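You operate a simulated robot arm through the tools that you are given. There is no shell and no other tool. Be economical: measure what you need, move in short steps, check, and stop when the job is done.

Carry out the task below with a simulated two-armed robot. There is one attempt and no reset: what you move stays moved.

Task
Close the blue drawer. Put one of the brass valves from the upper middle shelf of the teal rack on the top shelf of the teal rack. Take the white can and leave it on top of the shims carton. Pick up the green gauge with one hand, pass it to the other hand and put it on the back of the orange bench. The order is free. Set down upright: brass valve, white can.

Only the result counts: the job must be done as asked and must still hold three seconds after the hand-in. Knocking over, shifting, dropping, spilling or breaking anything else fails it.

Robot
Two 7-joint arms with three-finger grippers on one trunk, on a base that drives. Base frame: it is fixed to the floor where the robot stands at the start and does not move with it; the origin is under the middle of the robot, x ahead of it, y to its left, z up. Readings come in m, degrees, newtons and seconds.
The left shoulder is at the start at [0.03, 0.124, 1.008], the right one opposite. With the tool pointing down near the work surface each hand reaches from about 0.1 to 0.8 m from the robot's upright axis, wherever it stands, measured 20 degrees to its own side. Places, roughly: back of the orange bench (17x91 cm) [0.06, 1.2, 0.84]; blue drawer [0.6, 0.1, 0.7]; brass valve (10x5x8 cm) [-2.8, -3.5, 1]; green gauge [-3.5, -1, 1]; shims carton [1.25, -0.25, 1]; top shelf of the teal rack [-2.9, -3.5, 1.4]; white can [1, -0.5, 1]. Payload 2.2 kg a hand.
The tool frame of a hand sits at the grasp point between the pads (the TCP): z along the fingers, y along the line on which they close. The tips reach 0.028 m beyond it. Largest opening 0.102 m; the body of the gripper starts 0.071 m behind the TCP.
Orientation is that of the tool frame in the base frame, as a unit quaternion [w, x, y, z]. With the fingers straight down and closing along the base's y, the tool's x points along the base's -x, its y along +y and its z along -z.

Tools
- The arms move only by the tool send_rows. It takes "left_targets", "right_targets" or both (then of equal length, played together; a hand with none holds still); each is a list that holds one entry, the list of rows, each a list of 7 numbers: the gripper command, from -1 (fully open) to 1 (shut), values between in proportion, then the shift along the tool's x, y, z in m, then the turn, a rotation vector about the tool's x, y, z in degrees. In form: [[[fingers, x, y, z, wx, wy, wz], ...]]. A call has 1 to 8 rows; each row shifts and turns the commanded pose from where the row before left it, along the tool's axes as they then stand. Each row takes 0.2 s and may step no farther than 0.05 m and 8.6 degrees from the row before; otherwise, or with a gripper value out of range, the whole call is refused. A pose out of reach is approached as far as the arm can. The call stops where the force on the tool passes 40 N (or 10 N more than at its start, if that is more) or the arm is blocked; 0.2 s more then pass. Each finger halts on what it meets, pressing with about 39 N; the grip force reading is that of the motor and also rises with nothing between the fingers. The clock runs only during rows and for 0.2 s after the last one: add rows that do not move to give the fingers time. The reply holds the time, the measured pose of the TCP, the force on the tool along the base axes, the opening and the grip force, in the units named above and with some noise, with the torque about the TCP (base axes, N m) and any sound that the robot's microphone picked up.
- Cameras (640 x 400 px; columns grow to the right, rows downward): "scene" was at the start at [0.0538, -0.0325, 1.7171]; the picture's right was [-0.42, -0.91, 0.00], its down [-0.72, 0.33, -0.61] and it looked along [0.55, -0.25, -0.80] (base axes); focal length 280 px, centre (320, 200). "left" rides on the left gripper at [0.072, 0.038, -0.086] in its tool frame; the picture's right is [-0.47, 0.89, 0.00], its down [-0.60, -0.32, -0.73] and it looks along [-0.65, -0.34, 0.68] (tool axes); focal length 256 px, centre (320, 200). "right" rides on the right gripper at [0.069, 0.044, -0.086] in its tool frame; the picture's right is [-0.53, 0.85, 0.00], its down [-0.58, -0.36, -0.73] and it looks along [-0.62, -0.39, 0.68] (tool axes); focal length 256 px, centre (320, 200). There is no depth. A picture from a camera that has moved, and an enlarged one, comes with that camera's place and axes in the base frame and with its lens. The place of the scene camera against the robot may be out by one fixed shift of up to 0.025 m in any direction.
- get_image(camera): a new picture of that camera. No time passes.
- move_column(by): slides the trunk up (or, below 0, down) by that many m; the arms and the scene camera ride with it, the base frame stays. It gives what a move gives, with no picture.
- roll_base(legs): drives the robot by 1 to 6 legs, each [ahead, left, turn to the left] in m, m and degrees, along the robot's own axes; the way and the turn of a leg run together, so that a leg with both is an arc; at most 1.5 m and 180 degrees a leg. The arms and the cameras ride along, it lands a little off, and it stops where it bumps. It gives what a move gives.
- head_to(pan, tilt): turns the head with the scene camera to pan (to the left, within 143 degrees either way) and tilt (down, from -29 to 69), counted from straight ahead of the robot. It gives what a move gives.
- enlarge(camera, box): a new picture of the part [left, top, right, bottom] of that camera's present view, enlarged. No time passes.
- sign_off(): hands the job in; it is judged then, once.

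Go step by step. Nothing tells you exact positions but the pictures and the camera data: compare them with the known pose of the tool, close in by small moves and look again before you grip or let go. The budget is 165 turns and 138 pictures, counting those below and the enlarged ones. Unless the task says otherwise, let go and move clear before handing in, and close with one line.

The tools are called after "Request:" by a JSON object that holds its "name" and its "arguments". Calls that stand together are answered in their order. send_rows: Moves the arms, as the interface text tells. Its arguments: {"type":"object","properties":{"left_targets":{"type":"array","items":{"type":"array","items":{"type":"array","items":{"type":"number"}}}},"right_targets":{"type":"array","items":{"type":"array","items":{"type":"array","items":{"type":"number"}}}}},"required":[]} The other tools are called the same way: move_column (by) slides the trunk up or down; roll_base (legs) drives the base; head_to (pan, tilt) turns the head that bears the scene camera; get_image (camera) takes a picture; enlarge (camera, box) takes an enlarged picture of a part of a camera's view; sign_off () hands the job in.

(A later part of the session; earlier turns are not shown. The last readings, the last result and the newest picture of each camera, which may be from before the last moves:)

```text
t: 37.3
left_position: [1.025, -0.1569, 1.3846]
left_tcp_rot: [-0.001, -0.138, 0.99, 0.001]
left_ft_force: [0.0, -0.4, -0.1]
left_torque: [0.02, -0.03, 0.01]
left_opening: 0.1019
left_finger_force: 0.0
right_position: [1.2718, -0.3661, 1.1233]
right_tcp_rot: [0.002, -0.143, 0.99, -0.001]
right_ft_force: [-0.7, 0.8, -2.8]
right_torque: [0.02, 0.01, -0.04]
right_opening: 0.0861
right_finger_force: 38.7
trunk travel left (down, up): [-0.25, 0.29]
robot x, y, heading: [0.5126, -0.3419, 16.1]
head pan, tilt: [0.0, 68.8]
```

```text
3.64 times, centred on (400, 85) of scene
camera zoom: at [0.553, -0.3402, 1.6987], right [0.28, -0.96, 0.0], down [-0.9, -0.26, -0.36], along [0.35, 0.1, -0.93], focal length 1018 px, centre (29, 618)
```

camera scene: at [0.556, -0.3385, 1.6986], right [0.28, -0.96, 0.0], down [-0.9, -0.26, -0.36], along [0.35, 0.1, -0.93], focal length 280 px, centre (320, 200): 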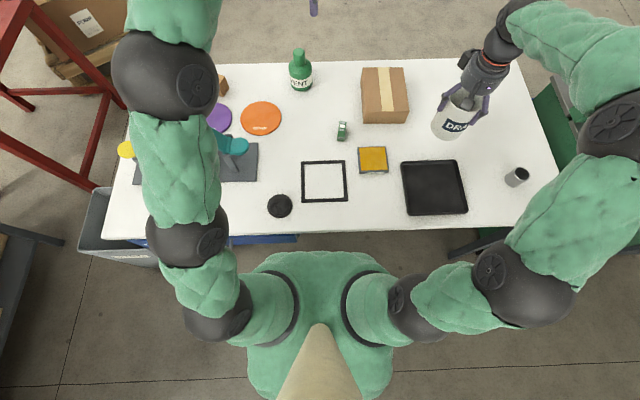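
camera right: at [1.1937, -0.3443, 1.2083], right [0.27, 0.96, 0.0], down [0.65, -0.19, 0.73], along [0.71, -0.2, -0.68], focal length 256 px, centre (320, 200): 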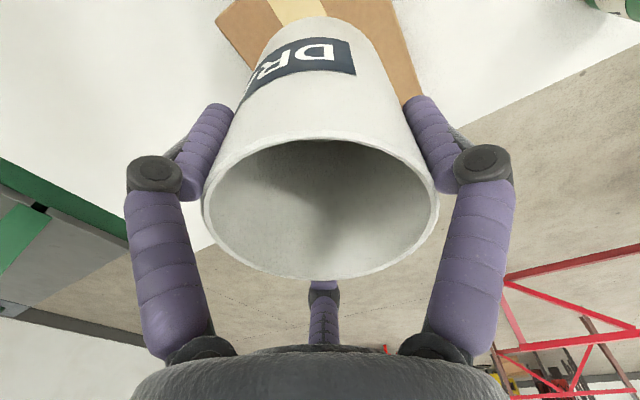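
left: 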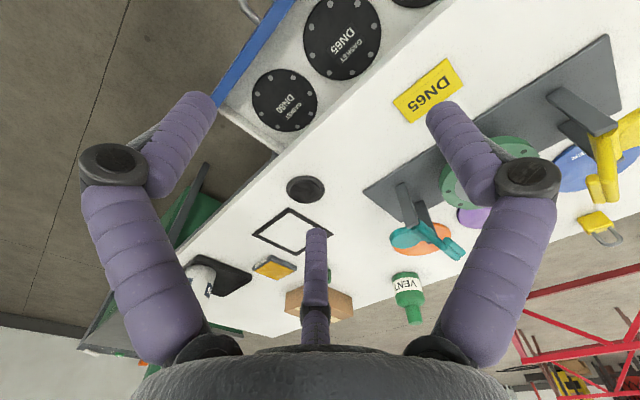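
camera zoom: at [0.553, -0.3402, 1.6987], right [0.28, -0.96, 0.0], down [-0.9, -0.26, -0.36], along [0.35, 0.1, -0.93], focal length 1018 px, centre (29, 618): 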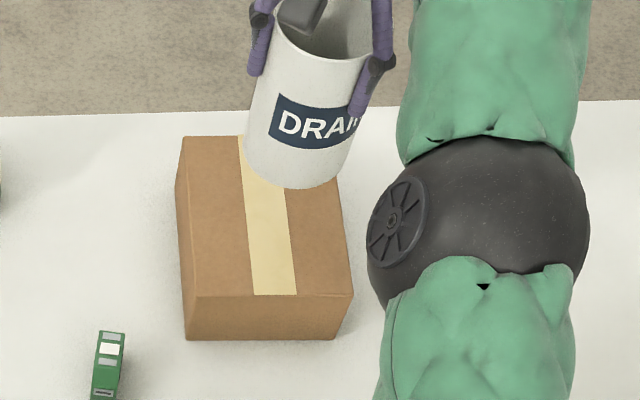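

Request:
{"name": "send_rows", "arguments": {"right_targets": [[[1, 0, 0, 0.025, 0, 0, 0], [1, 0, 0, 0.025, 0, 0, 0], [1, 0, 0, 0.025, 0, 0, 0], [1, 0, 0, 0, 0, 0, 0]]]}}

Request:
{"name": "get_image", "arguments": {"camera": "scene"}}

Request:
{"name": "get_image", "arguments": {"camera": "right"}}

```text
t: 38.3
left_position: [1.0268, -0.1564, 1.3836]
left_tcp_rot: [-0.001, -0.138, 0.99, 0.0]
left_ft_force: [0.8, -1.3, 0.0]
left_torque: [0.0, 0.01, 0.01]
left_opening: 0.1019
left_finger_force: 0.0
right_position: [1.2716, -0.3651, 1.0474]
right_tcp_rot: [0.002, -0.143, 0.99, 0.001]
right_ft_force: [0.3, -0.6, -1.8]
right_torque: [0.01, -0.02, -0.04]
right_opening: 0.0862
right_finger_force: 38.9
trunk travel left (down, up): [-0.25, 0.29]
robot x, y, heading: [0.5177, -0.3459, 16.0]
head pan, tilt: [0.0, 68.8]
```

```text
104 pictures are left
camera scene: at [0.554, -0.3389, 1.6987], right [0.28, -0.96, 0.0], down [-0.9, -0.26, -0.36], along [0.35, 0.1, -0.93], focal length 280 px, centre (320, 200)
```

scene: 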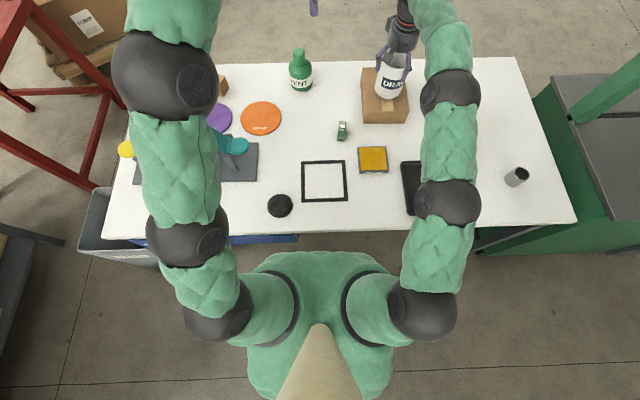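

```text
103 pictures are left
camera right: at [1.1947, -0.3436, 1.1324], right [0.27, 0.96, 0.0], down [0.65, -0.19, 0.73], along [0.71, -0.2, -0.68], focal length 256 px, centre (320, 200)
```

right: 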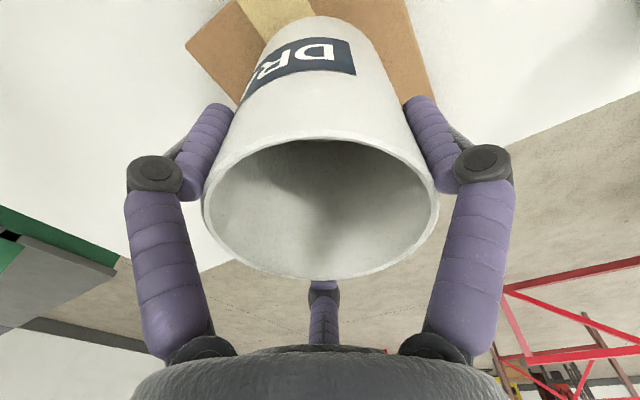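

Request:
{"name": "send_rows", "arguments": {"right_targets": [[[1, 0, 0, 0.012, 0, 0, 0], [1, 0, 0, 0.01, 0, 0, 0], [1, 0, 0, 0, 0, 0, 0]]]}}

Request:
{"name": "send_rows", "arguments": {"right_targets": [[[1, 0, 0, 0.004, 0, 0, 0], [1, 0, 0, 0, 0, 0, 0]]]}}

Request:
{"name": "enlarge", "arguments": {"camera": "scene", "box": [320, 30, 480, 140]}}

```text
t: 39.1
left_position: [1.0267, -0.1568, 1.3841]
left_tcp_rot: [-0.002, -0.139, 0.99, 0.0]
left_ft_force: [0.2, -0.3, 0.6]
left_torque: [0.03, 0.0, 0.03]
left_opening: 0.1019
left_finger_force: 0.1
right_position: [1.2736, -0.3653, 1.0259]
right_tcp_rot: [0.001, -0.143, 0.99, -0.001]
right_ft_force: [0.5, 0.0, -2.9]
right_torque: [0.01, -0.02, 0.01]
right_opening: 0.0863
right_finger_force: 39.1
trunk travel left (down, up): [-0.25, 0.29]
robot x, y, heading: [0.513, -0.3451, 16.1]
head pan, tilt: [0.0, 68.8]
```

```text
t: 39.7
left_position: [1.0267, -0.1555, 1.3839]
left_tcp_rot: [-0.001, -0.14, 0.99, 0.0]
left_ft_force: [0.6, 0.5, -0.2]
left_torque: [0.01, -0.04, 0.01]
left_opening: 0.102
left_finger_force: 0.2
right_position: [1.2726, -0.3655, 1.022]
right_tcp_rot: [0.001, -0.143, 0.99, 0.001]
right_ft_force: [0.3, -0.2, -2.2]
right_torque: [0.01, 0.01, -0.03]
right_opening: 0.0863
right_finger_force: 38.8
trunk travel left (down, up): [-0.25, 0.29]
robot x, y, heading: [0.5143, -0.3458, 16.2]
head pan, tilt: [0.0, 68.8]
```

```text
3.64 times, centred on (400, 85) of scene
camera zoom: at [0.5543, -0.3389, 1.6987], right [0.28, -0.96, 0.0], down [-0.9, -0.26, -0.36], along [0.35, 0.1, -0.93], focal length 1018 px, centre (29, 618)
```

zoom: 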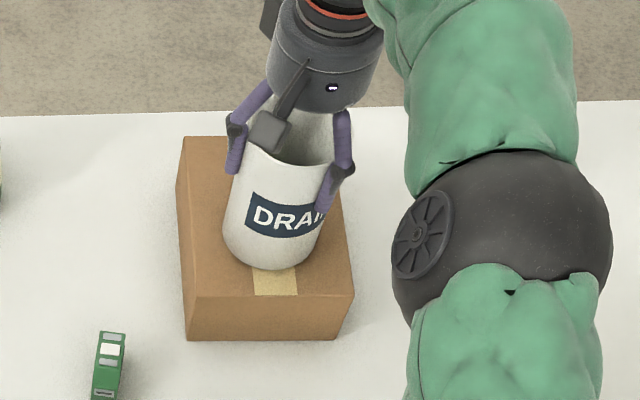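

Request:
{"name": "send_rows", "arguments": {"right_targets": [[[1, 0, 0, 0.003, 0, 0, 0], [1, 0, 0, 0.003, 0, 0, 0], [1, 0, 0, 0, 0, 0, 0]]]}}

```text
t: 40.5
left_position: [1.0253, -0.1561, 1.3842]
left_tcp_rot: [0.0, -0.14, 0.99, 0.0]
left_ft_force: [0.8, -0.7, 0.3]
left_torque: [0.01, 0.01, -0.01]
left_opening: 0.1019
left_finger_force: 0.0
right_position: [1.2733, -0.3655, 1.0197]
right_tcp_rot: [0.005, -0.144, 0.99, 0.0]
right_ft_force: [0.2, 0.4, 16.7]
right_torque: [0.07, 0.63, -0.07]
right_opening: 0.086
right_finger_force: 39.4
trunk travel left (down, up): [-0.25, 0.29]
robot x, y, heading: [0.5142, -0.3472, 15.7]
head pan, tilt: [0.0, 68.8]
```

The can touched down at 17 N. I'll ease off, open the fingers and lift clear.

Request:
{"name": "send_rows", "arguments": {"right_targets": [[[1, 0, 0, -0.003, 0, 0, 0], [1, 0, 0, 0, 0, 0, 0], [-1, 0, 0, 0, 0, 0, 0], [-1, 0, 0, 0, 0, 0, 0], [-1, 0, 0, 0, 0, 0, 0]]]}}

Request:
{"name": "get_image", "arguments": {"camera": "right"}}

```text
t: 41.7
left_position: [1.026, -0.1564, 1.3834]
left_tcp_rot: [-0.001, -0.14, 0.99, 0.0]
left_ft_force: [-0.4, 0.5, 0.7]
left_torque: [0.0, 0.0, -0.02]
left_opening: 0.102
left_finger_force: 0.0
right_position: [1.2725, -0.3653, 1.0189]
right_tcp_rot: [0.001, -0.142, 0.99, 0.0]
right_ft_force: [-0.4, 0.1, 0.0]
right_torque: [0.02, 0.0, 0.0]
right_opening: 0.1019
right_finger_force: 0.0
trunk travel left (down, up): [-0.25, 0.29]
robot x, y, heading: [0.5113, -0.3427, 16.1]
head pan, tilt: [0.0, 68.8]
```

```text
101 pictures are left
camera right: at [1.1946, -0.344, 1.1031], right [0.27, 0.96, 0.0], down [0.65, -0.19, 0.73], along [0.71, -0.2, -0.68], focal length 256 px, centre (320, 200)
```

right: 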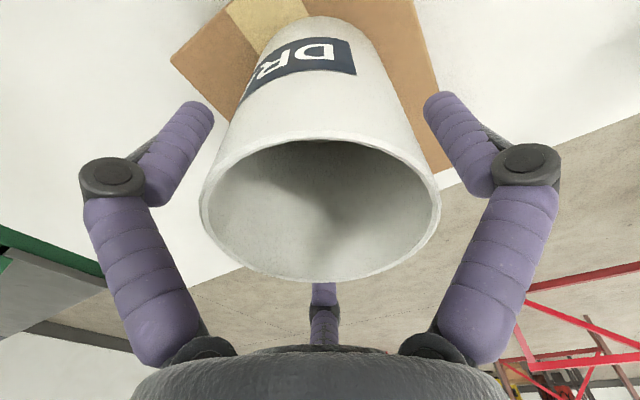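

Request:
{"name": "send_rows", "arguments": {"right_targets": [[[-1, 0, 0, -0.015, 0, 0, 0], [-1, 0, 0, -0.025, 0, 0, 0], [-1, 0, 0, -0.04, 0, 0, 0], [-1, 0, 0, -0.04, 0, 0, 0], [-1, 0, 0, -0.04, 0, 0, 0]]]}}

Request:
{"name": "roll_base", "arguments": {"legs": [[-0.6, 0, 0]]}}

Request:
{"name": "head_to", "arguments": {"pan": -10, "tilt": 38}}

Request:
{"name": "get_image", "arguments": {"camera": "scene"}}

```text
t: 42.9
left_position: [1.0235, -0.1563, 1.3854]
left_tcp_rot: [0.001, -0.139, 0.99, 0.0]
left_ft_force: [0.4, 0.2, 0.1]
left_torque: [0.0, -0.05, 0.02]
left_opening: 0.1019
left_finger_force: 0.0
right_position: [1.261, -0.3667, 1.1751]
right_tcp_rot: [0.001, -0.143, 0.99, 0.0]
right_ft_force: [0.1, 1.2, -0.1]
right_torque: [-0.01, -0.02, -0.02]
right_opening: 0.1021
right_finger_force: 0.1
right hand out of reach, approached as far as the arm can: row 5
trunk travel left (down, up): [-0.25, 0.29]
robot x, y, heading: [0.5149, -0.3465, 15.9]
head pan, tilt: [0.0, 68.8]
```

```text
t: 46.4
left_position: [0.4458, -0.3238, 1.3829]
left_tcp_rot: [0.0, -0.137, 0.991, 0.0]
left_ft_force: [0.4, -0.5, -0.8]
left_torque: [-0.01, -0.02, 0.02]
left_opening: 0.1022
left_finger_force: 0.0
right_position: [0.6807, -0.5332, 1.1743]
right_tcp_rot: [0.001, -0.142, 0.99, 0.001]
right_ft_force: [-0.3, 1.4, -1.0]
right_torque: [0.02, -0.02, 0.0]
right_opening: 0.1018
right_finger_force: 0.0
trunk travel left (down, up): [-0.25, 0.29]
robot x, y, heading: [-0.0629, -0.5098, 15.9]
head pan, tilt: [0.0, 68.8]
```

```text
t: 47.3
left_position: [0.4467, -0.3224, 1.3828]
left_tcp_rot: [-0.001, -0.138, 0.99, -0.001]
left_ft_force: [0.0, -0.3, -0.2]
left_torque: [0.0, 0.03, 0.02]
left_opening: 0.102
left_finger_force: 0.0
right_position: [0.6825, -0.5342, 1.1747]
right_tcp_rot: [0.002, -0.143, 0.99, 0.0]
right_ft_force: [-0.8, 0.4, -0.3]
right_torque: [0.04, 0.01, -0.01]
right_opening: 0.1019
right_finger_force: 0.0
trunk travel left (down, up): [-0.25, 0.29]
robot x, y, heading: [-0.068, -0.5089, 16.0]
head pan, tilt: [-10.0, 38.0]
```

```text
100 pictures are left
camera scene: at [0.0059, -0.5119, 1.7377], right [0.1, -0.99, 0.0], down [-0.61, -0.06, -0.79], along [0.78, 0.08, -0.62], focal length 280 px, centre (320, 200)
```

scene: 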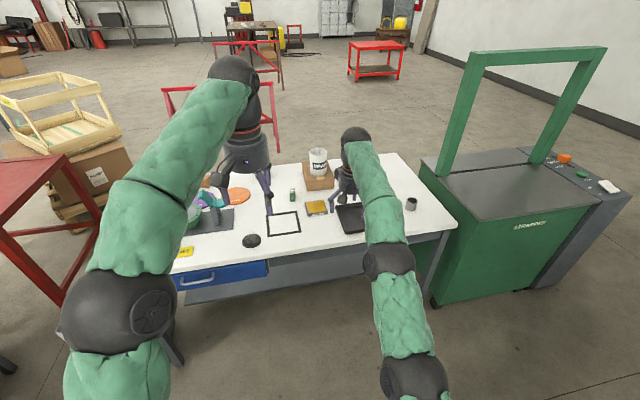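

The can stands upright on the carton and the drawer is shut. I'll retract the right arm and look behind me for a route.

Request:
{"name": "send_rows", "arguments": {"right_targets": [[[-1, 0.05, 0, 0, 0, 0, 0], [-1, 0.05, 0, 0, 0, 0, 0], [-1, 0.05, 0, 0, 0, 0, 0], [-1, 0.05, 0, 0, 0, 0, 0], [-1, 0.05, 0, 0, 0, 0, 0], [-1, 0.05, 0, 0, 0, 0, 0]]]}}

Request:
{"name": "head_to", "arguments": {"pan": -143, "tilt": 15}}

Request:
{"name": "get_image", "arguments": {"camera": "scene"}}

Request:
{"name": "head_to", "arguments": {"pan": 143, "tilt": 15}}

Request:
{"name": "get_image", "arguments": {"camera": "scene"}}

```text
t: 48.7
left_position: [0.4431, -0.3236, 1.3839]
left_tcp_rot: [0.001, -0.139, 0.99, -0.001]
left_ft_force: [-0.6, 0.1, 0.8]
left_torque: [-0.03, -0.03, -0.02]
left_opening: 0.1018
left_finger_force: 0.0
right_position: [0.3944, -0.6186, 1.1742]
right_tcp_rot: [0.003, -0.143, 0.99, 0.0]
right_ft_force: [0.2, -0.4, 0.0]
right_torque: [0.0, -0.03, 0.02]
right_opening: 0.102
right_finger_force: 0.2
trunk travel left (down, up): [-0.25, 0.29]
robot x, y, heading: [-0.0662, -0.5119, 15.9]
head pan, tilt: [-10.0, 38.0]
```

```text
t: 50.9
left_position: [0.4461, -0.3226, 1.3832]
left_tcp_rot: [0.0, -0.139, 0.99, 0.0]
left_ft_force: [-0.4, -0.2, -0.2]
left_torque: [-0.01, 0.0, -0.04]
left_opening: 0.1018
left_finger_force: 0.0
right_position: [0.3949, -0.6203, 1.1737]
right_tcp_rot: [0.002, -0.142, 0.99, 0.0]
right_ft_force: [0.2, 0.9, -0.4]
right_torque: [0.0, 0.02, -0.02]
right_opening: 0.102
right_finger_force: 0.0
trunk travel left (down, up): [-0.25, 0.29]
robot x, y, heading: [-0.0697, -0.5137, 15.9]
head pan, tilt: [-143.0, 15.0]
```

```text
99 pictures are left
camera scene: at [-0.1361, -0.5957, 1.7744], right [-0.8, 0.6, 0.0], down [0.16, 0.21, -0.97], along [-0.58, -0.77, -0.26], focal length 280 px, centre (320, 200)
```

scene: 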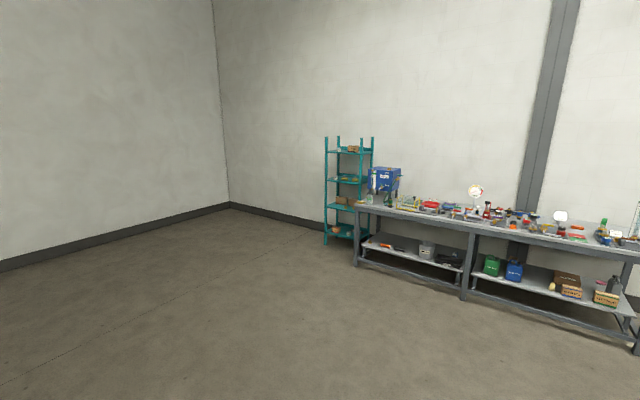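

```text
t: 54.8
left_position: [0.4459, -0.3237, 1.3835]
left_tcp_rot: [-0.001, -0.139, 0.99, 0.001]
left_ft_force: [1.5, 0.1, 1.0]
left_torque: [0.02, -0.01, -0.01]
left_opening: 0.102
left_finger_force: 0.0
right_position: [0.3953, -0.619, 1.1739]
right_tcp_rot: [0.003, -0.143, 0.99, 0.0]
right_ft_force: [-0.2, 0.1, 0.1]
right_torque: [0.0, -0.03, -0.02]
right_opening: 0.1021
right_finger_force: 0.1
trunk travel left (down, up): [-0.25, 0.29]
robot x, y, heading: [-0.0665, -0.5138, 15.9]
head pan, tilt: [143.0, 15.0]
```

```text
98 pictures are left
camera scene: at [-0.1671, -0.4875, 1.7744], right [0.36, 0.93, 0.0], down [0.24, -0.09, -0.97], along [-0.9, 0.35, -0.26], focal length 280 px, centre (320, 200)
```

scene: 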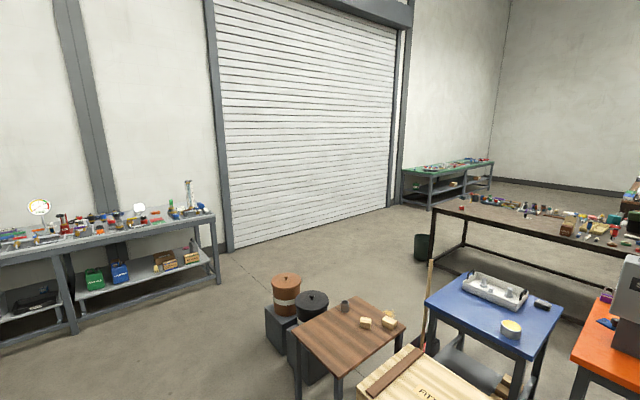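

The way to the teal rack is clear. I'll turn and drive toward it, then look.

Request:
{"name": "roll_base", "arguments": {"legs": [[0, 0, -139], [1.4, 0, 0], [1.3, 0, 0]]}}

Request:
{"name": "head_to", "arguments": {"pan": -30, "tilt": 20}}

Request:
{"name": "get_image", "arguments": {"camera": "scene"}}

```text
t: 73.7
left_position: [-1.7985, -3.2688, 1.3834]
left_tcp_rot: [-0.001, 0.877, 0.481, 0.001]
left_ft_force: [-0.5, -1.0, 0.8]
left_torque: [0.03, -0.01, -0.02]
left_opening: 0.102
left_finger_force: 0.0
right_position: [-1.9573, -3.0136, 1.173]
right_tcp_rot: [0.001, 0.875, 0.484, -0.001]
right_ft_force: [-1.0, 0.1, 0.3]
right_torque: [0.05, -0.04, 0.0]
right_opening: 0.102
right_finger_force: 0.0
trunk travel left (down, up): [-0.25, 0.29]
robot x, y, heading: [-1.5386, -2.788, -122.1]
head pan, tilt: [143.0, 15.0]
```

```text
t: 76.3
left_position: [-1.7988, -3.2681, 1.3835]
left_tcp_rot: [0.0, 0.877, 0.48, 0.001]
left_ft_force: [0.1, 0.3, -0.3]
left_torque: [0.01, -0.01, 0.0]
left_opening: 0.1022
left_finger_force: 0.1
right_position: [-1.9574, -3.0133, 1.1733]
right_tcp_rot: [0.001, 0.875, 0.485, -0.002]
right_ft_force: [0.0, 0.2, -0.3]
right_torque: [-0.01, 0.01, 0.02]
right_opening: 0.1019
right_finger_force: 0.0
trunk travel left (down, up): [-0.25, 0.29]
robot x, y, heading: [-1.5428, -2.7861, -122.4]
head pan, tilt: [-30.0, 20.0]
```

```text
97 pictures are left
camera scene: at [-1.5909, -2.8063, 1.7662], right [-0.46, 0.89, 0.0], down [0.3, 0.16, -0.94], along [-0.83, -0.44, -0.34], focal length 280 px, centre (320, 200)
```

scene: 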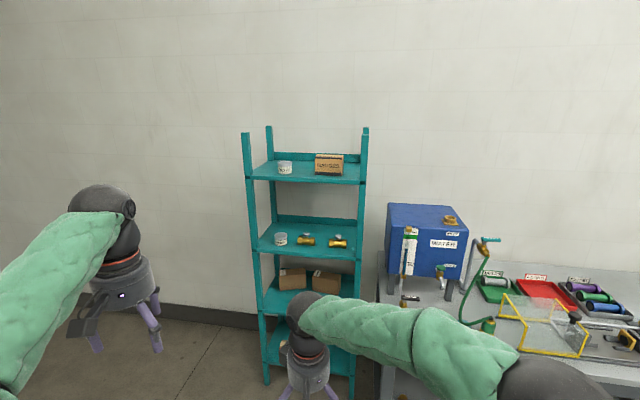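

Request:
{"name": "enlarge", "arguments": {"camera": "scene", "box": [230, 120, 390, 330]}}

```text
1.90 times, centred on (310, 225) of scene
camera zoom: at [-1.5909, -2.8063, 1.7662], right [-0.46, 0.89, 0.0], down [0.3, 0.16, -0.94], along [-0.83, -0.44, -0.34], focal length 534 px, centre (339, 152)
```

zoom: 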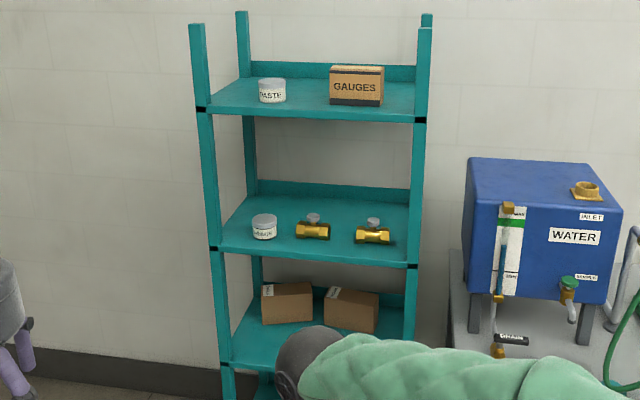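

The valves sit on the upper-middle shelf (z≈1.0). The rack faces the same 16°-rotated direction as the bench, so I'll square up in front of it and look from higher.

Request:
{"name": "roll_base", "arguments": {"legs": [[0, 0, -41.7], [0, 0.38, 0], [0.35, 0, 0]]}}

Request:
{"name": "move_column", "arguments": {"by": 0.2}}

Request:
{"name": "head_to", "arguments": {"pan": 0, "tilt": 35}}

Request:
{"name": "get_image", "arguments": {"camera": "scene"}}

```text
t: 82.5
left_position: [-2.2868, -3.4328, 1.3835]
left_tcp_rot: [0.0, 0.991, 0.136, 0.002]
left_ft_force: [-1.0, -0.4, -1.1]
left_torque: [0.04, -0.02, -0.02]
left_opening: 0.1022
left_finger_force: 0.1
right_position: [-2.235, -3.1372, 1.1735]
right_tcp_rot: [0.0, 0.99, 0.141, -0.002]
right_ft_force: [-0.4, 0.7, -0.6]
right_torque: [-0.01, -0.04, 0.0]
right_opening: 0.1021
right_finger_force: 0.1
trunk travel left (down, up): [-0.25, 0.29]
robot x, y, heading: [-1.7702, -3.2486, -164.1]
head pan, tilt: [-30.0, 20.0]
```

```text
t: 84.7
left_position: [-2.2864, -3.433, 1.5837]
left_tcp_rot: [0.0, 0.991, 0.137, 0.0]
left_ft_force: [0.1, 0.4, -0.4]
left_torque: [0.0, 0.04, -0.01]
left_opening: 0.1021
left_finger_force: 0.0
right_position: [-2.2347, -3.1373, 1.3728]
right_tcp_rot: [0.0, 0.99, 0.14, -0.001]
right_ft_force: [0.0, -0.1, 0.1]
right_torque: [0.01, 0.02, 0.01]
right_opening: 0.1019
right_finger_force: 0.1
trunk travel left (down, up): [-0.45, 0.09]
robot x, y, heading: [-1.7697, -3.2473, -164.3]
head pan, tilt: [-30.0, 20.0]
```

```text
t: 85.6
left_position: [-2.2861, -3.4328, 1.5836]
left_tcp_rot: [0.0, 0.991, 0.136, 0.001]
left_ft_force: [0.6, -0.4, 0.0]
left_torque: [-0.01, 0.0, -0.01]
left_opening: 0.1019
left_finger_force: 0.0
right_position: [-2.233, -3.1378, 1.3744]
right_tcp_rot: [0.0, 0.99, 0.14, -0.002]
right_ft_force: [0.3, -0.1, 0.2]
right_torque: [-0.01, 0.01, 0.01]
right_opening: 0.1021
right_finger_force: 0.0
trunk travel left (down, up): [-0.45, 0.09]
robot x, y, heading: [-1.772, -3.2505, -164.2]
head pan, tilt: [0.0, 35.0]
```

```text
95 pictures are left
camera scene: at [-1.8124, -3.2647, 1.9424], right [-0.27, 0.96, 0.0], down [0.55, 0.15, -0.82], along [-0.79, -0.22, -0.57], focal length 280 px, centre (320, 200)
```

scene: 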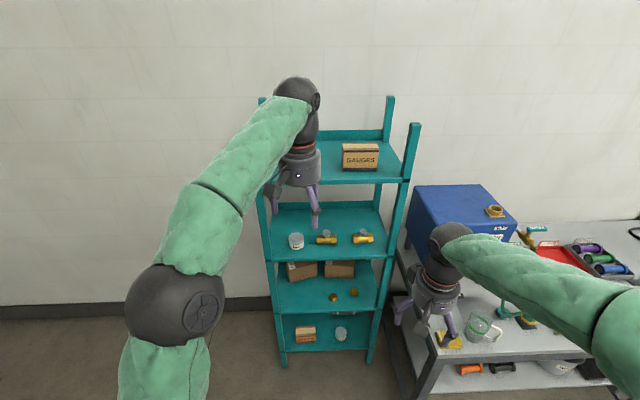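

Request:
{"name": "send_rows", "arguments": {"left_targets": [[[-1, 0.04, 0.03, 0, 0, 0, 0], [-1, 0.04, 0.03, 0, 0, 0, 0], [-1, 0.04, 0.03, 0, 0, 0, 0], [-1, 0.04, 0.03, 0, 0, 0, 0], [-1, 0.04, 0.03, 0, 0, 0, 0], [-1, 0, 0.05, 0, 0, 0, 0]]]}}

Request:
{"name": "head_to", "arguments": {"pan": 0, "tilt": 32}}

Request:
{"name": "enlarge", "arguments": {"camera": "scene", "box": [240, 100, 430, 220]}}

Request:
{"name": "enlarge", "arguments": {"camera": "scene", "box": [260, 210, 400, 290]}}

```text
t: 87.0
left_position: [-2.0416, -3.5733, 1.5838]
left_tcp_rot: [0.0, 0.991, 0.137, 0.002]
left_ft_force: [0.2, -0.3, 0.3]
left_torque: [0.06, 0.01, -0.01]
left_opening: 0.1019
left_finger_force: 0.1
right_position: [-2.2348, -3.1398, 1.3747]
right_tcp_rot: [-0.001, 0.99, 0.14, 0.0]
right_ft_force: [0.4, -0.9, -0.5]
right_torque: [-0.01, -0.01, 0.01]
right_opening: 0.102
right_finger_force: 0.2
trunk travel left (down, up): [-0.45, 0.09]
robot x, y, heading: [-1.7739, -3.2504, -164.2]
head pan, tilt: [0.0, 35.0]
```

```text
t: 87.7
left_position: [-2.0408, -3.5712, 1.5842]
left_tcp_rot: [0.0, 0.991, 0.135, 0.001]
left_ft_force: [-1.3, 0.3, 0.4]
left_torque: [0.02, 0.01, 0.0]
left_opening: 0.102
left_finger_force: 0.1
right_position: [-2.2338, -3.1379, 1.3736]
right_tcp_rot: [0.0, 0.99, 0.14, -0.002]
right_ft_force: [0.7, 0.7, 0.2]
right_torque: [-0.03, 0.0, -0.01]
right_opening: 0.1023
right_finger_force: 0.0
trunk travel left (down, up): [-0.45, 0.09]
robot x, y, heading: [-1.7749, -3.2485, -164.4]
head pan, tilt: [0.0, 32.0]
```

```text
3.33 times, centred on (335, 160) of scene
camera zoom: at [-1.8138, -3.2656, 1.947], right [-0.27, 0.96, 0.0], down [0.51, 0.14, -0.85], along [-0.82, -0.23, -0.53], focal length 934 px, centre (270, 333)
```

zoom: 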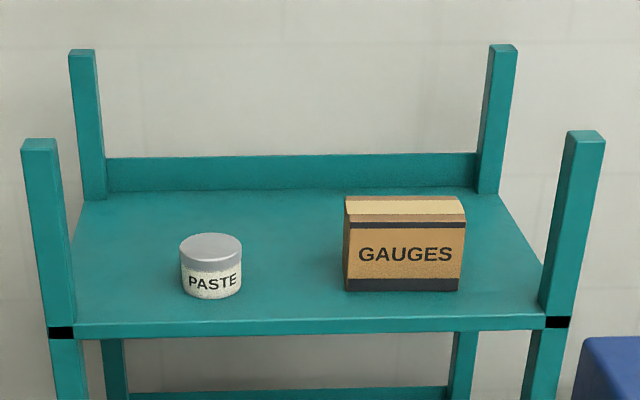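

```text
4.57 times, centred on (330, 250) of scene
camera zoom: at [-1.8138, -3.2656, 1.947], right [-0.27, 0.96, 0.0], down [0.51, 0.14, -0.85], along [-0.82, -0.23, -0.53], focal length 1280 px, centre (274, -29)
```

zoom: 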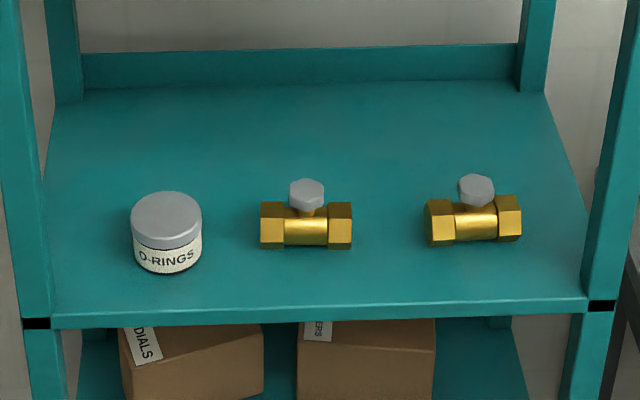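

The top shelf has a 12 cm gap between the jar and the GAUGES box. The valves carry a grey knob on top, so I'll pitch the right hand forward to take the left valve by its knob.

Request:
{"name": "send_rows", "arguments": {"right_targets": [[[-1, 0, 0.02, 0, 0, -8.57, 0], [-1, 0, 0.027, 0, 0, -8.57, 0], [-1, 0, 0.027, 0, 0, -8.57, 0], [-1, 0, 0.027, 0, 0, -8.57, 0], [-1, 0, 0.027, 0, 0, -8.57, 0], [-1, 0, 0.027, 0, 0, -8.57, 0], [-1, 0, 0.027, 0, 0, -8.57, 0], [-1, 0, 0.027, 0, 0, -8.57, 0]]]}}

Request:
{"name": "move_column", "arguments": {"by": -0.22}}

Request:
{"name": "send_rows", "arguments": {"right_targets": [[[-0.2, 0, 0, 0, 0, -8.0, 0], [-0.2, 0, 0, 0, 0, 0, 0], [-0.2, 0, 0, 0, 0, 0, 0]]]}}

Request:
{"name": "get_image", "arguments": {"camera": "right"}}

Request:
{"name": "get_image", "arguments": {"camera": "scene"}}

```text
t: 89.5
left_position: [-2.042, -3.5718, 1.5845]
left_tcp_rot: [0.0, 0.991, 0.136, 0.001]
left_ft_force: [0.1, 0.6, -0.1]
left_torque: [-0.02, -0.02, 0.0]
left_opening: 0.102
left_finger_force: 0.1
right_position: [-2.1755, -3.34, 1.3739]
right_tcp_rot: [0.079, 0.816, 0.116, -0.56]
right_ft_force: [-0.4, -0.4, 0.5]
right_torque: [0.01, 0.05, 0.0]
right_opening: 0.1022
right_finger_force: 0.1
trunk travel left (down, up): [-0.45, 0.09]
robot x, y, heading: [-1.774, -3.2487, -164.5]
head pan, tilt: [0.0, 32.0]
```

```text
t: 91.8
left_position: [-2.0404, -3.5701, 1.3653]
left_tcp_rot: [-0.001, 0.991, 0.136, 0.0]
left_ft_force: [1.1, 0.5, -0.3]
left_torque: [0.01, -0.01, 0.0]
left_opening: 0.1019
left_finger_force: 0.1
right_position: [-2.1751, -3.3377, 1.1542]
right_tcp_rot: [0.078, 0.818, 0.115, -0.558]
right_ft_force: [0.4, 0.5, 0.5]
right_torque: [-0.01, -0.01, 0.0]
right_opening: 0.1019
right_finger_force: 0.0
trunk travel left (down, up): [-0.23, 0.31]
robot x, y, heading: [-1.774, -3.2476, -164.4]
head pan, tilt: [0.0, 32.0]
```

```text
t: 92.6
left_position: [-2.04, -3.5708, 1.3642]
left_tcp_rot: [0.0, 0.991, 0.136, 0.001]
left_ft_force: [0.5, 0.0, 0.6]
left_torque: [-0.01, 0.0, 0.01]
left_opening: 0.1021
left_finger_force: 0.1
right_position: [-2.176, -3.338, 1.1538]
right_tcp_rot: [0.087, 0.776, 0.11, -0.615]
right_ft_force: [0.3, -0.2, -0.7]
right_torque: [0.0, -0.01, 0.01]
right_opening: 0.0613
right_finger_force: 0.1
trunk travel left (down, up): [-0.23, 0.31]
robot x, y, heading: [-1.7711, -3.2474, -164.4]
head pan, tilt: [0.0, 32.0]
```

```text
92 pictures are left
camera right: at [-2.0675, -3.3532, 1.1047], right [0.12, -0.85, 0.52], down [0.46, 0.51, 0.73], along [-0.88, 0.15, 0.45], focal length 256 px, centre (320, 200)
```

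right: 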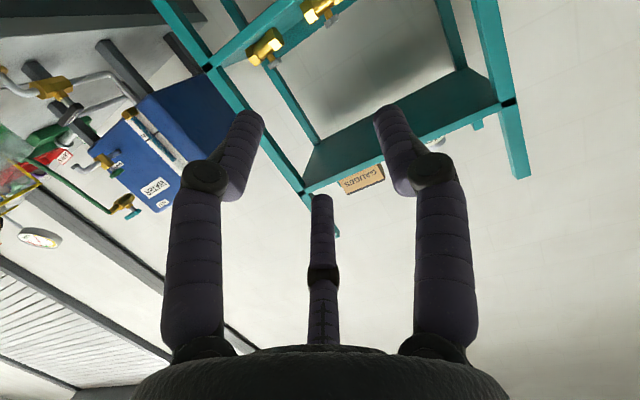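

```text
91 pictures are left
camera scene: at [-1.8135, -3.2652, 1.727], right [-0.27, 0.96, 0.0], down [0.51, 0.14, -0.85], along [-0.82, -0.23, -0.53], focal length 280 px, centre (320, 200)
```

scene: 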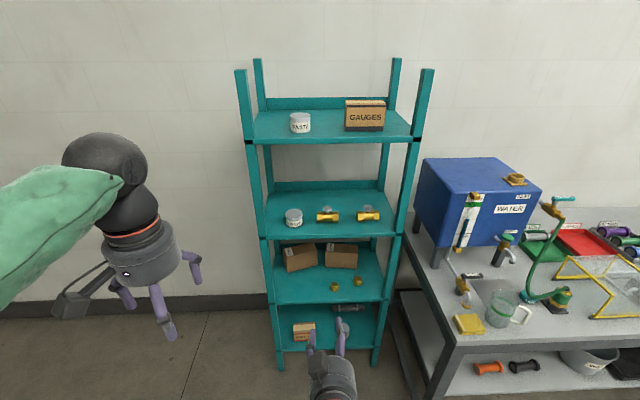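

Request:
{"name": "enlarge", "arguments": {"camera": "right", "box": [220, 0, 380, 100]}}

Request:
{"name": "enlarge", "arguments": {"camera": "scene", "box": [250, 170, 410, 270]}}

```text
4.00 times, centred on (300, 50) of right
camera zoom: at [-2.0675, -3.3532, 1.1047], right [0.12, -0.85, 0.52], down [0.46, 0.51, 0.73], along [-0.88, 0.15, 0.45], focal length 1024 px, centre (400, 800)
```

zoom: 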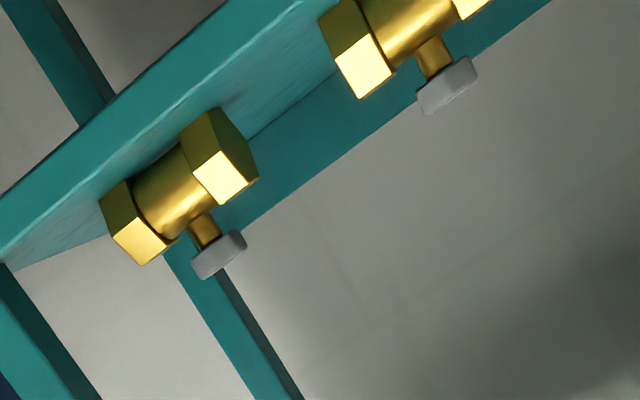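

```text
4.00 times, centred on (330, 220) of scene
camera zoom: at [-1.8135, -3.2652, 1.727], right [-0.27, 0.96, 0.0], down [0.51, 0.14, -0.85], along [-0.82, -0.23, -0.53], focal length 1120 px, centre (280, 120)
```

zoom: 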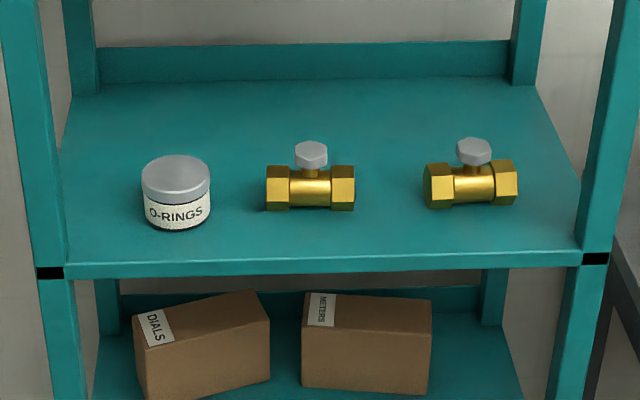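

The left valve's knob is at about (-2.75,-3.494,1.085). I'll drive closer and a bit to the left, then line up the hand.

Request:
{"name": "roll_base", "arguments": {"legs": [[0.27, 0.12, 0]]}}

Request:
{"name": "get_image", "arguments": {"camera": "right"}}

Request:
{"name": "get_image", "arguments": {"camera": "scene"}}

```text
t: 94.6
left_position: [-2.2684, -3.7591, 1.3646]
left_tcp_rot: [-0.001, 0.991, 0.134, 0.001]
left_ft_force: [-1.0, -0.2, 0.4]
left_torque: [0.01, -0.01, 0.01]
left_opening: 0.1018
left_finger_force: 0.1
right_position: [-2.4015, -3.5257, 1.1532]
right_tcp_rot: [0.085, 0.777, 0.108, -0.615]
right_ft_force: [-1.6, 0.5, 0.1]
right_torque: [0.0, 0.02, -0.02]
right_opening: 0.0608
right_finger_force: 0.1
trunk travel left (down, up): [-0.23, 0.31]
robot x, y, heading: [-1.9977, -3.4372, -164.4]
head pan, tilt: [0.0, 32.0]
```

```text
88 pictures are left
camera right: at [-2.2938, -3.5405, 1.1045], right [0.11, -0.85, 0.52], down [0.46, 0.51, 0.73], along [-0.88, 0.15, 0.44], focal length 256 px, centre (320, 200)
```

right: 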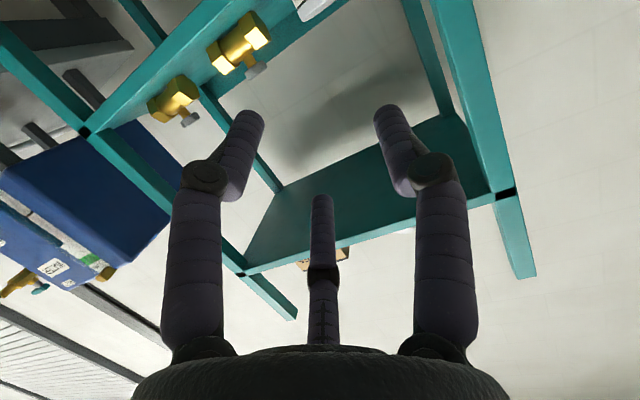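

```text
87 pictures are left
camera scene: at [-2.0399, -3.4536, 1.7269], right [-0.27, 0.96, 0.0], down [0.51, 0.14, -0.85], along [-0.82, -0.23, -0.53], focal length 280 px, centre (320, 200)
```

scene: 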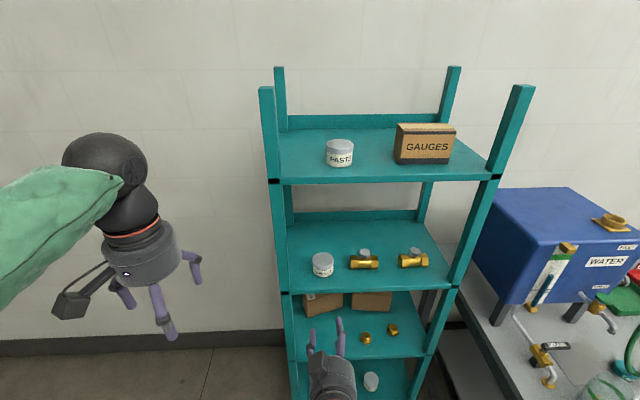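

Request:
{"name": "send_rows", "arguments": {"right_targets": [[[-0.2, -0.002, -0.026, 0.04, 0, 0, 0], [-0.2, -0.002, -0.026, 0.04, 0, 0, 0], [-0.2, -0.002, -0.026, 0.04, 0, 0, 0], [-0.2, -0.002, -0.026, 0.04, 0, 0, 0], [-0.2, -0.002, -0.026, 0.04, 0, 0, 0], [-0.2, 0, 0, 0, 0, 0, 0]]]}}

Request:
{"name": "get_image", "arguments": {"camera": "right"}}

Request:
{"name": "get_image", "arguments": {"camera": "scene"}}

```text
t: 96.0
left_position: [-2.2655, -3.7587, 1.3654]
left_tcp_rot: [0.0, 0.991, 0.134, 0.0]
left_ft_force: [0.3, 0.4, -0.6]
left_torque: [0.0, 0.05, 0.01]
left_opening: 0.102
left_finger_force: 0.1
right_position: [-2.6252, -3.4536, 1.1187]
right_tcp_rot: [0.085, 0.777, 0.109, -0.615]
right_ft_force: [0.8, -0.8, -0.2]
right_torque: [0.01, 0.02, 0.04]
right_opening: 0.0613
right_finger_force: 0.1
trunk travel left (down, up): [-0.23, 0.31]
robot x, y, heading: [-1.9961, -3.4339, -164.4]
head pan, tilt: [0.0, 32.0]
```

```text
86 pictures are left
camera right: at [-2.5173, -3.4689, 1.0695], right [0.11, -0.85, 0.52], down [0.46, 0.51, 0.73], along [-0.88, 0.15, 0.45], focal length 256 px, centre (320, 200)
```

right: 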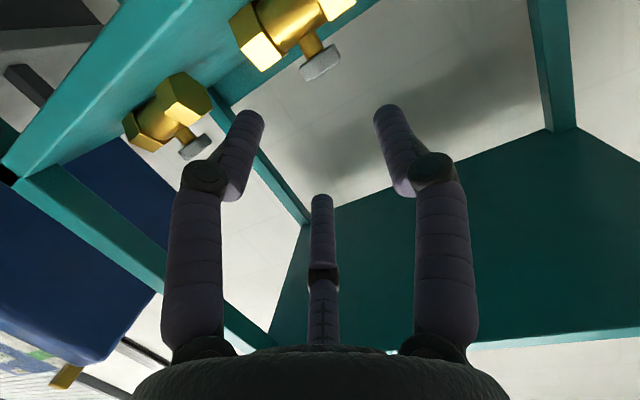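

```text
85 pictures are left
camera scene: at [-2.0377, -3.4527, 1.727], right [-0.27, 0.96, 0.0], down [0.51, 0.14, -0.85], along [-0.82, -0.23, -0.53], focal length 280 px, centre (320, 200)
```

scene: 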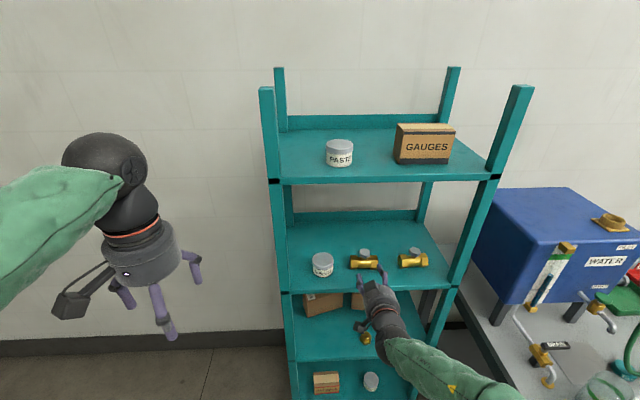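

Request:
{"name": "send_rows", "arguments": {"right_targets": [[[-0.2, 0.001, 0.001, 0.04, 0, 0, 0], [-0.2, 0.001, 0.001, 0.03, 0, 0, 0], [-0.2, 0, 0, 0.03, 0, 0, 0], [-0.2, 0, 0, 0, 0, 0, 0]]]}}

Request:
{"name": "get_image", "arguments": {"camera": "right"}}

Request:
{"name": "enlarge", "arguments": {"camera": "scene", "box": [300, 200, 460, 300]}}

```text
t: 97.0
left_position: [-2.2652, -3.7588, 1.3651]
left_tcp_rot: [0.0, 0.991, 0.134, 0.001]
left_ft_force: [0.2, -0.3, 0.7]
left_torque: [0.02, 0.06, 0.0]
left_opening: 0.1018
left_finger_force: 0.1
right_position: [-2.7178, -3.482, 1.0942]
right_tcp_rot: [0.085, 0.777, 0.108, -0.614]
right_ft_force: [0.9, 1.1, -0.4]
right_torque: [0.01, 0.02, -0.01]
right_opening: 0.0613
right_finger_force: 0.0
trunk travel left (down, up): [-0.23, 0.31]
robot x, y, heading: [-1.9956, -3.4336, -164.6]
head pan, tilt: [0.0, 32.0]
```

```text
84 pictures are left
camera right: at [-2.6101, -3.4972, 1.045], right [0.11, -0.85, 0.52], down [0.46, 0.51, 0.73], along [-0.88, 0.16, 0.45], focal length 256 px, centre (320, 200)
```

right: 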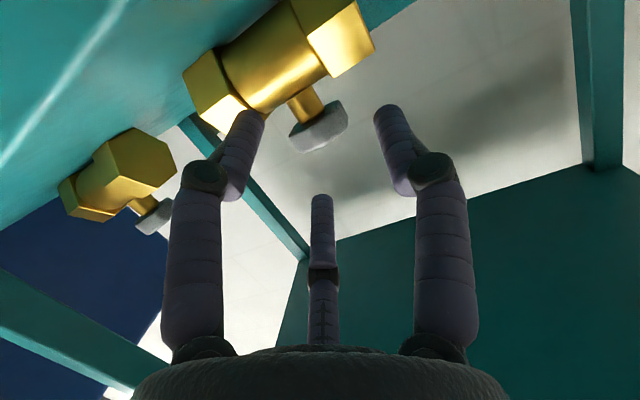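

```text
4.00 times, centred on (380, 250) of scene
camera zoom: at [-2.0376, -3.4522, 1.7271], right [-0.27, 0.96, 0.0], down [0.51, 0.14, -0.85], along [-0.82, -0.23, -0.53], focal length 1120 px, centre (80, 0)
```

zoom: 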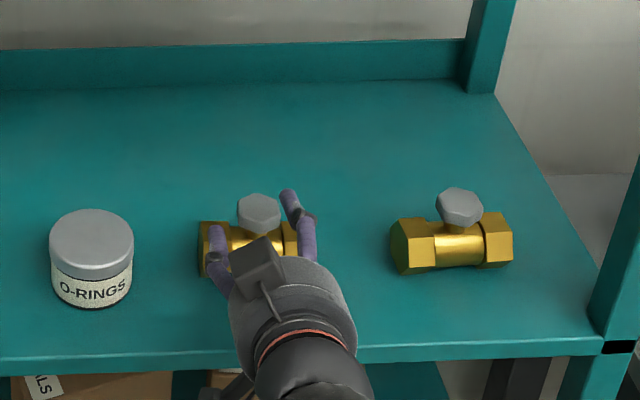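

The finger line looks tilted in the picture, and both wrist views show the fingers symmetric about the camera. So the hand really closes along the camera's horizontal, about 32° off tool y. I'll back off and roll the hand -32° about tool z to level the fingers.

Request:
{"name": "send_rows", "arguments": {"right_targets": [[[-0.2, 0, 0, -0.04, 0, 0, 0], [-0.2, 0, 0, 0, 0, 0, -8], [-0.2, 0, 0, 0, 0, 0, -8], [-0.2, 0, 0, 0, 0, 0, -8], [-0.2, 0, 0, 0, 0, 0, -8], [-0.2, 0, 0, 0, 0, 0, 0]]]}}

Request:
{"name": "get_image", "arguments": {"camera": "right"}}

Request:
{"name": "enlarge", "arguments": {"camera": "scene", "box": [300, 200, 460, 300]}}

```text
t: 98.4
left_position: [-2.2665, -3.7594, 1.3646]
left_tcp_rot: [0.0, 0.991, 0.134, 0.001]
left_ft_force: [-0.1, -0.4, -0.5]
left_torque: [0.0, 0.01, -0.01]
left_opening: 0.1021
left_finger_force: 0.2
right_position: [-2.6814, -3.4711, 1.1004]
right_tcp_rot: [-0.087, 0.716, 0.319, -0.614]
right_ft_force: [-0.4, 0.6, -0.2]
right_torque: [0.0, 0.01, -0.01]
right_opening: 0.0613
right_finger_force: 0.1
trunk travel left (down, up): [-0.23, 0.31]
robot x, y, heading: [-1.9988, -3.4347, -164.5]
head pan, tilt: [0.0, 32.0]
```

```text
82 pictures are left
camera right: at [-2.5824, -3.4444, 1.0405], right [0.27, -0.96, 0.0], down [0.53, 0.15, 0.83], along [-0.8, -0.23, 0.55], focal length 256 px, centre (320, 200)
```

right: 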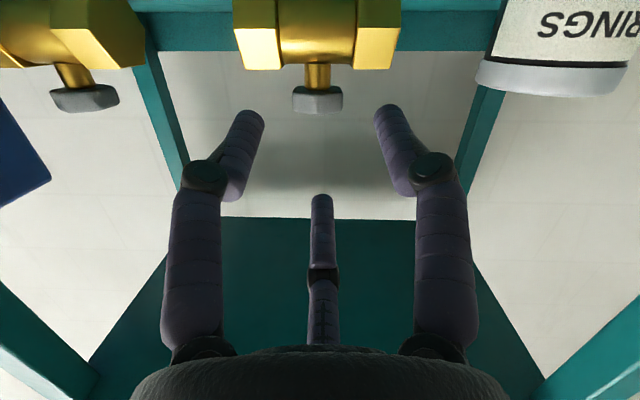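

```text
4.00 times, centred on (380, 250) of scene
camera zoom: at [-2.0391, -3.4528, 1.727], right [-0.27, 0.96, 0.0], down [0.51, 0.14, -0.85], along [-0.82, -0.23, -0.53], focal length 1120 px, centre (80, 0)
```

zoom: 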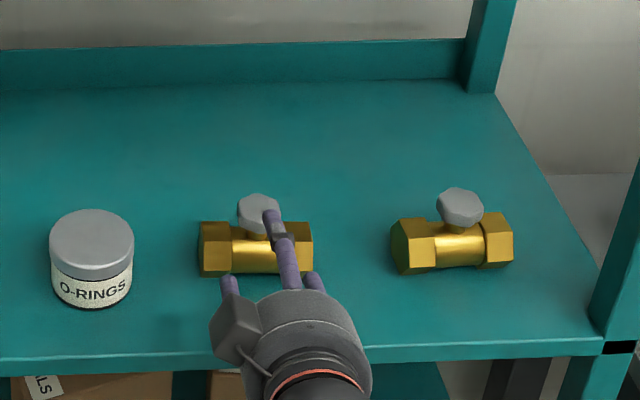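

On closer inspection the hand is drawn with three jaws set symmetric to the camera, so the picture's symmetry says nothing about the closing line. I'll trust the stated tool frame, roll back +32° so tool y is level, and close in on the knob.

Request:
{"name": "send_rows", "arguments": {"right_targets": [[[-0.2, 0, 0, 0, 0, 0, 8], [-0.2, 0, 0, 0, 0, 0, 8], [-0.2, 0, 0, 0, 0, 0, 8], [-0.2, 0, 0, 0, 0, 0, 8], [-0.2, -0.002, 0, 0.04, 0, 0, 0], [-0.2, -0.001, 0.001, 0.03, 0, 0, 0], [-0.2, 0, 0, 0.018, 0, 0, 0], [-0.2, 0, 0, 0, 0, 0, 0]]]}}

Request:
{"name": "get_image", "arguments": {"camera": "right"}}

Request:
{"name": "enlarge", "arguments": {"camera": "scene", "box": [300, 200, 460, 300]}}

```text
t: 100.2
left_position: [-2.2655, -3.759, 1.3649]
left_tcp_rot: [-0.001, 0.991, 0.134, 0.002]
left_ft_force: [-0.1, 0.4, 0.8]
left_torque: [0.01, -0.01, 0.0]
left_opening: 0.1023
left_finger_force: 0.0
right_position: [-2.7641, -3.495, 1.0842]
right_tcp_rot: [0.085, 0.777, 0.108, -0.615]
right_ft_force: [0.0, 0.5, 0.8]
right_torque: [-0.01, 0.01, 0.0]
right_opening: 0.0609
right_finger_force: 0.0
trunk travel left (down, up): [-0.23, 0.31]
robot x, y, heading: [-1.9965, -3.4333, -164.3]
head pan, tilt: [0.0, 32.0]
```

```text
80 pictures are left
camera right: at [-2.6563, -3.5106, 1.0358], right [0.11, -0.85, 0.52], down [0.46, 0.51, 0.73], along [-0.88, 0.16, 0.45], focal length 256 px, centre (320, 200)
```

right: 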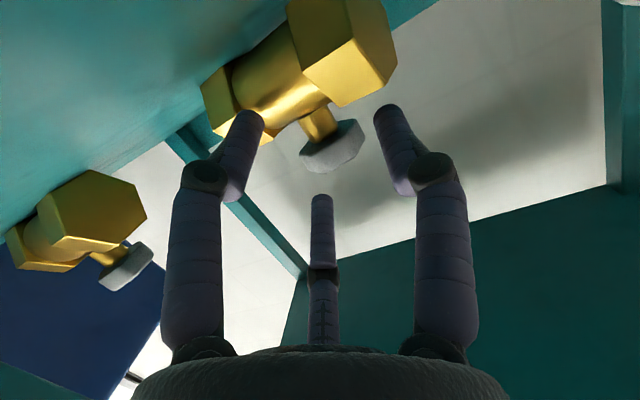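

```text
4.00 times, centred on (380, 250) of scene
camera zoom: at [-2.0384, -3.4526, 1.727], right [-0.27, 0.96, 0.0], down [0.51, 0.14, -0.85], along [-0.82, -0.23, -0.53], focal length 1120 px, centre (80, 0)
```

zoom: 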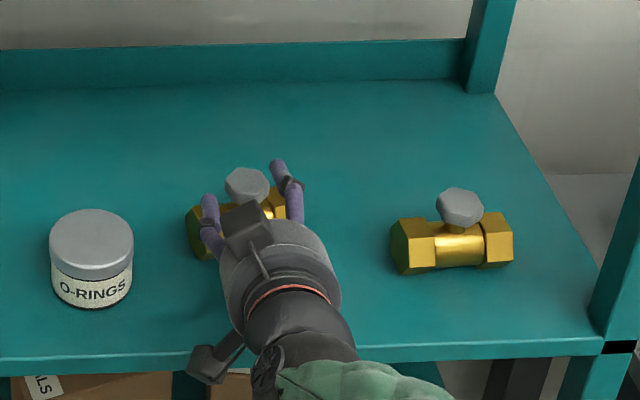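

The valve got nudged: it shifted about 2 cm back and turned. The lower-right jaw pushed it, so the jaws are real as drawn. I'll back straight out and look again.

Request:
{"name": "send_rows", "arguments": {"right_targets": [[[-0.2, 0, 0, -0.04, 0, 0, 0], [-0.2, 0, 0, -0.04, 0, 0, 0], [-0.2, 0, 0, -0.03, 0, 0, -8], [-0.2, 0, 0, -0.03, 0, 0, -8], [-0.2, 0, 0, 0, 0, 0, -8], [-0.2, 0, 0, 0, 0, 0, -8], [-0.2, 0, 0, 0, 0, 0, 0]]]}}

Request:
{"name": "get_image", "arguments": {"camera": "right"}}

Request:
{"name": "enlarge", "arguments": {"camera": "scene", "box": [300, 190, 460, 290]}}

```text
t: 101.8
left_position: [-2.2666, -3.7586, 1.3637]
left_tcp_rot: [0.001, 0.991, 0.134, 0.002]
left_ft_force: [-0.4, -0.2, 0.0]
left_torque: [0.02, 0.01, 0.01]
left_opening: 0.1022
left_finger_force: 0.0
right_position: [-2.6329, -3.4585, 1.1167]
right_tcp_rot: [-0.088, 0.716, 0.32, -0.615]
right_ft_force: [0.0, 0.3, 0.1]
right_torque: [0.03, 0.01, 0.0]
right_opening: 0.0612
right_finger_force: 0.1
trunk travel left (down, up): [-0.23, 0.31]
robot x, y, heading: [-1.9955, -3.434, -164.7]
head pan, tilt: [0.0, 32.0]
```

```text
78 pictures are left
camera right: at [-2.5339, -3.4311, 1.0556], right [0.27, -0.96, 0.0], down [0.53, 0.15, 0.83], along [-0.8, -0.23, 0.55], focal length 256 px, centre (320, 200)
```

right: 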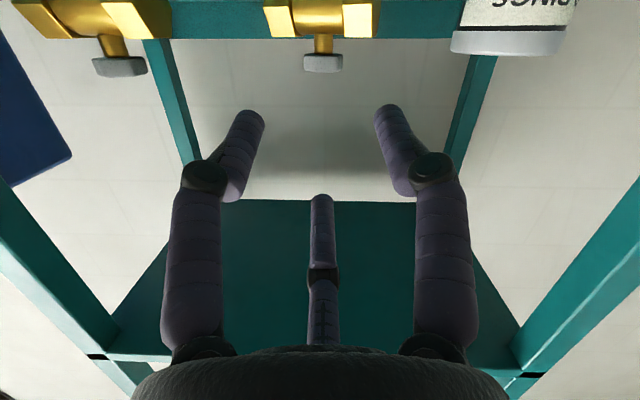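

```text
4.00 times, centred on (380, 240) of scene
camera zoom: at [-2.0392, -3.4528, 1.727], right [-0.27, 0.96, 0.0], down [0.51, 0.14, -0.85], along [-0.82, -0.23, -0.53], focal length 1120 px, centre (80, 40)
```

zoom: 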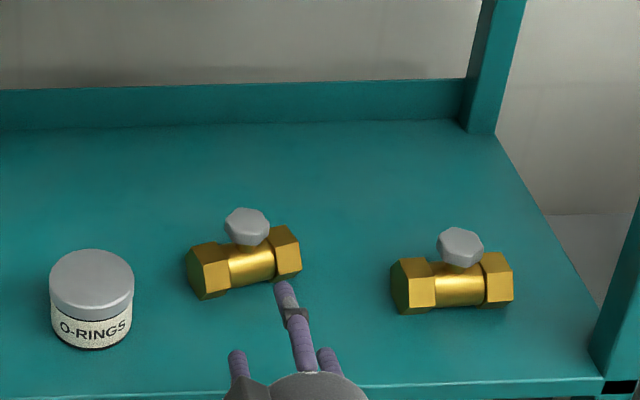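

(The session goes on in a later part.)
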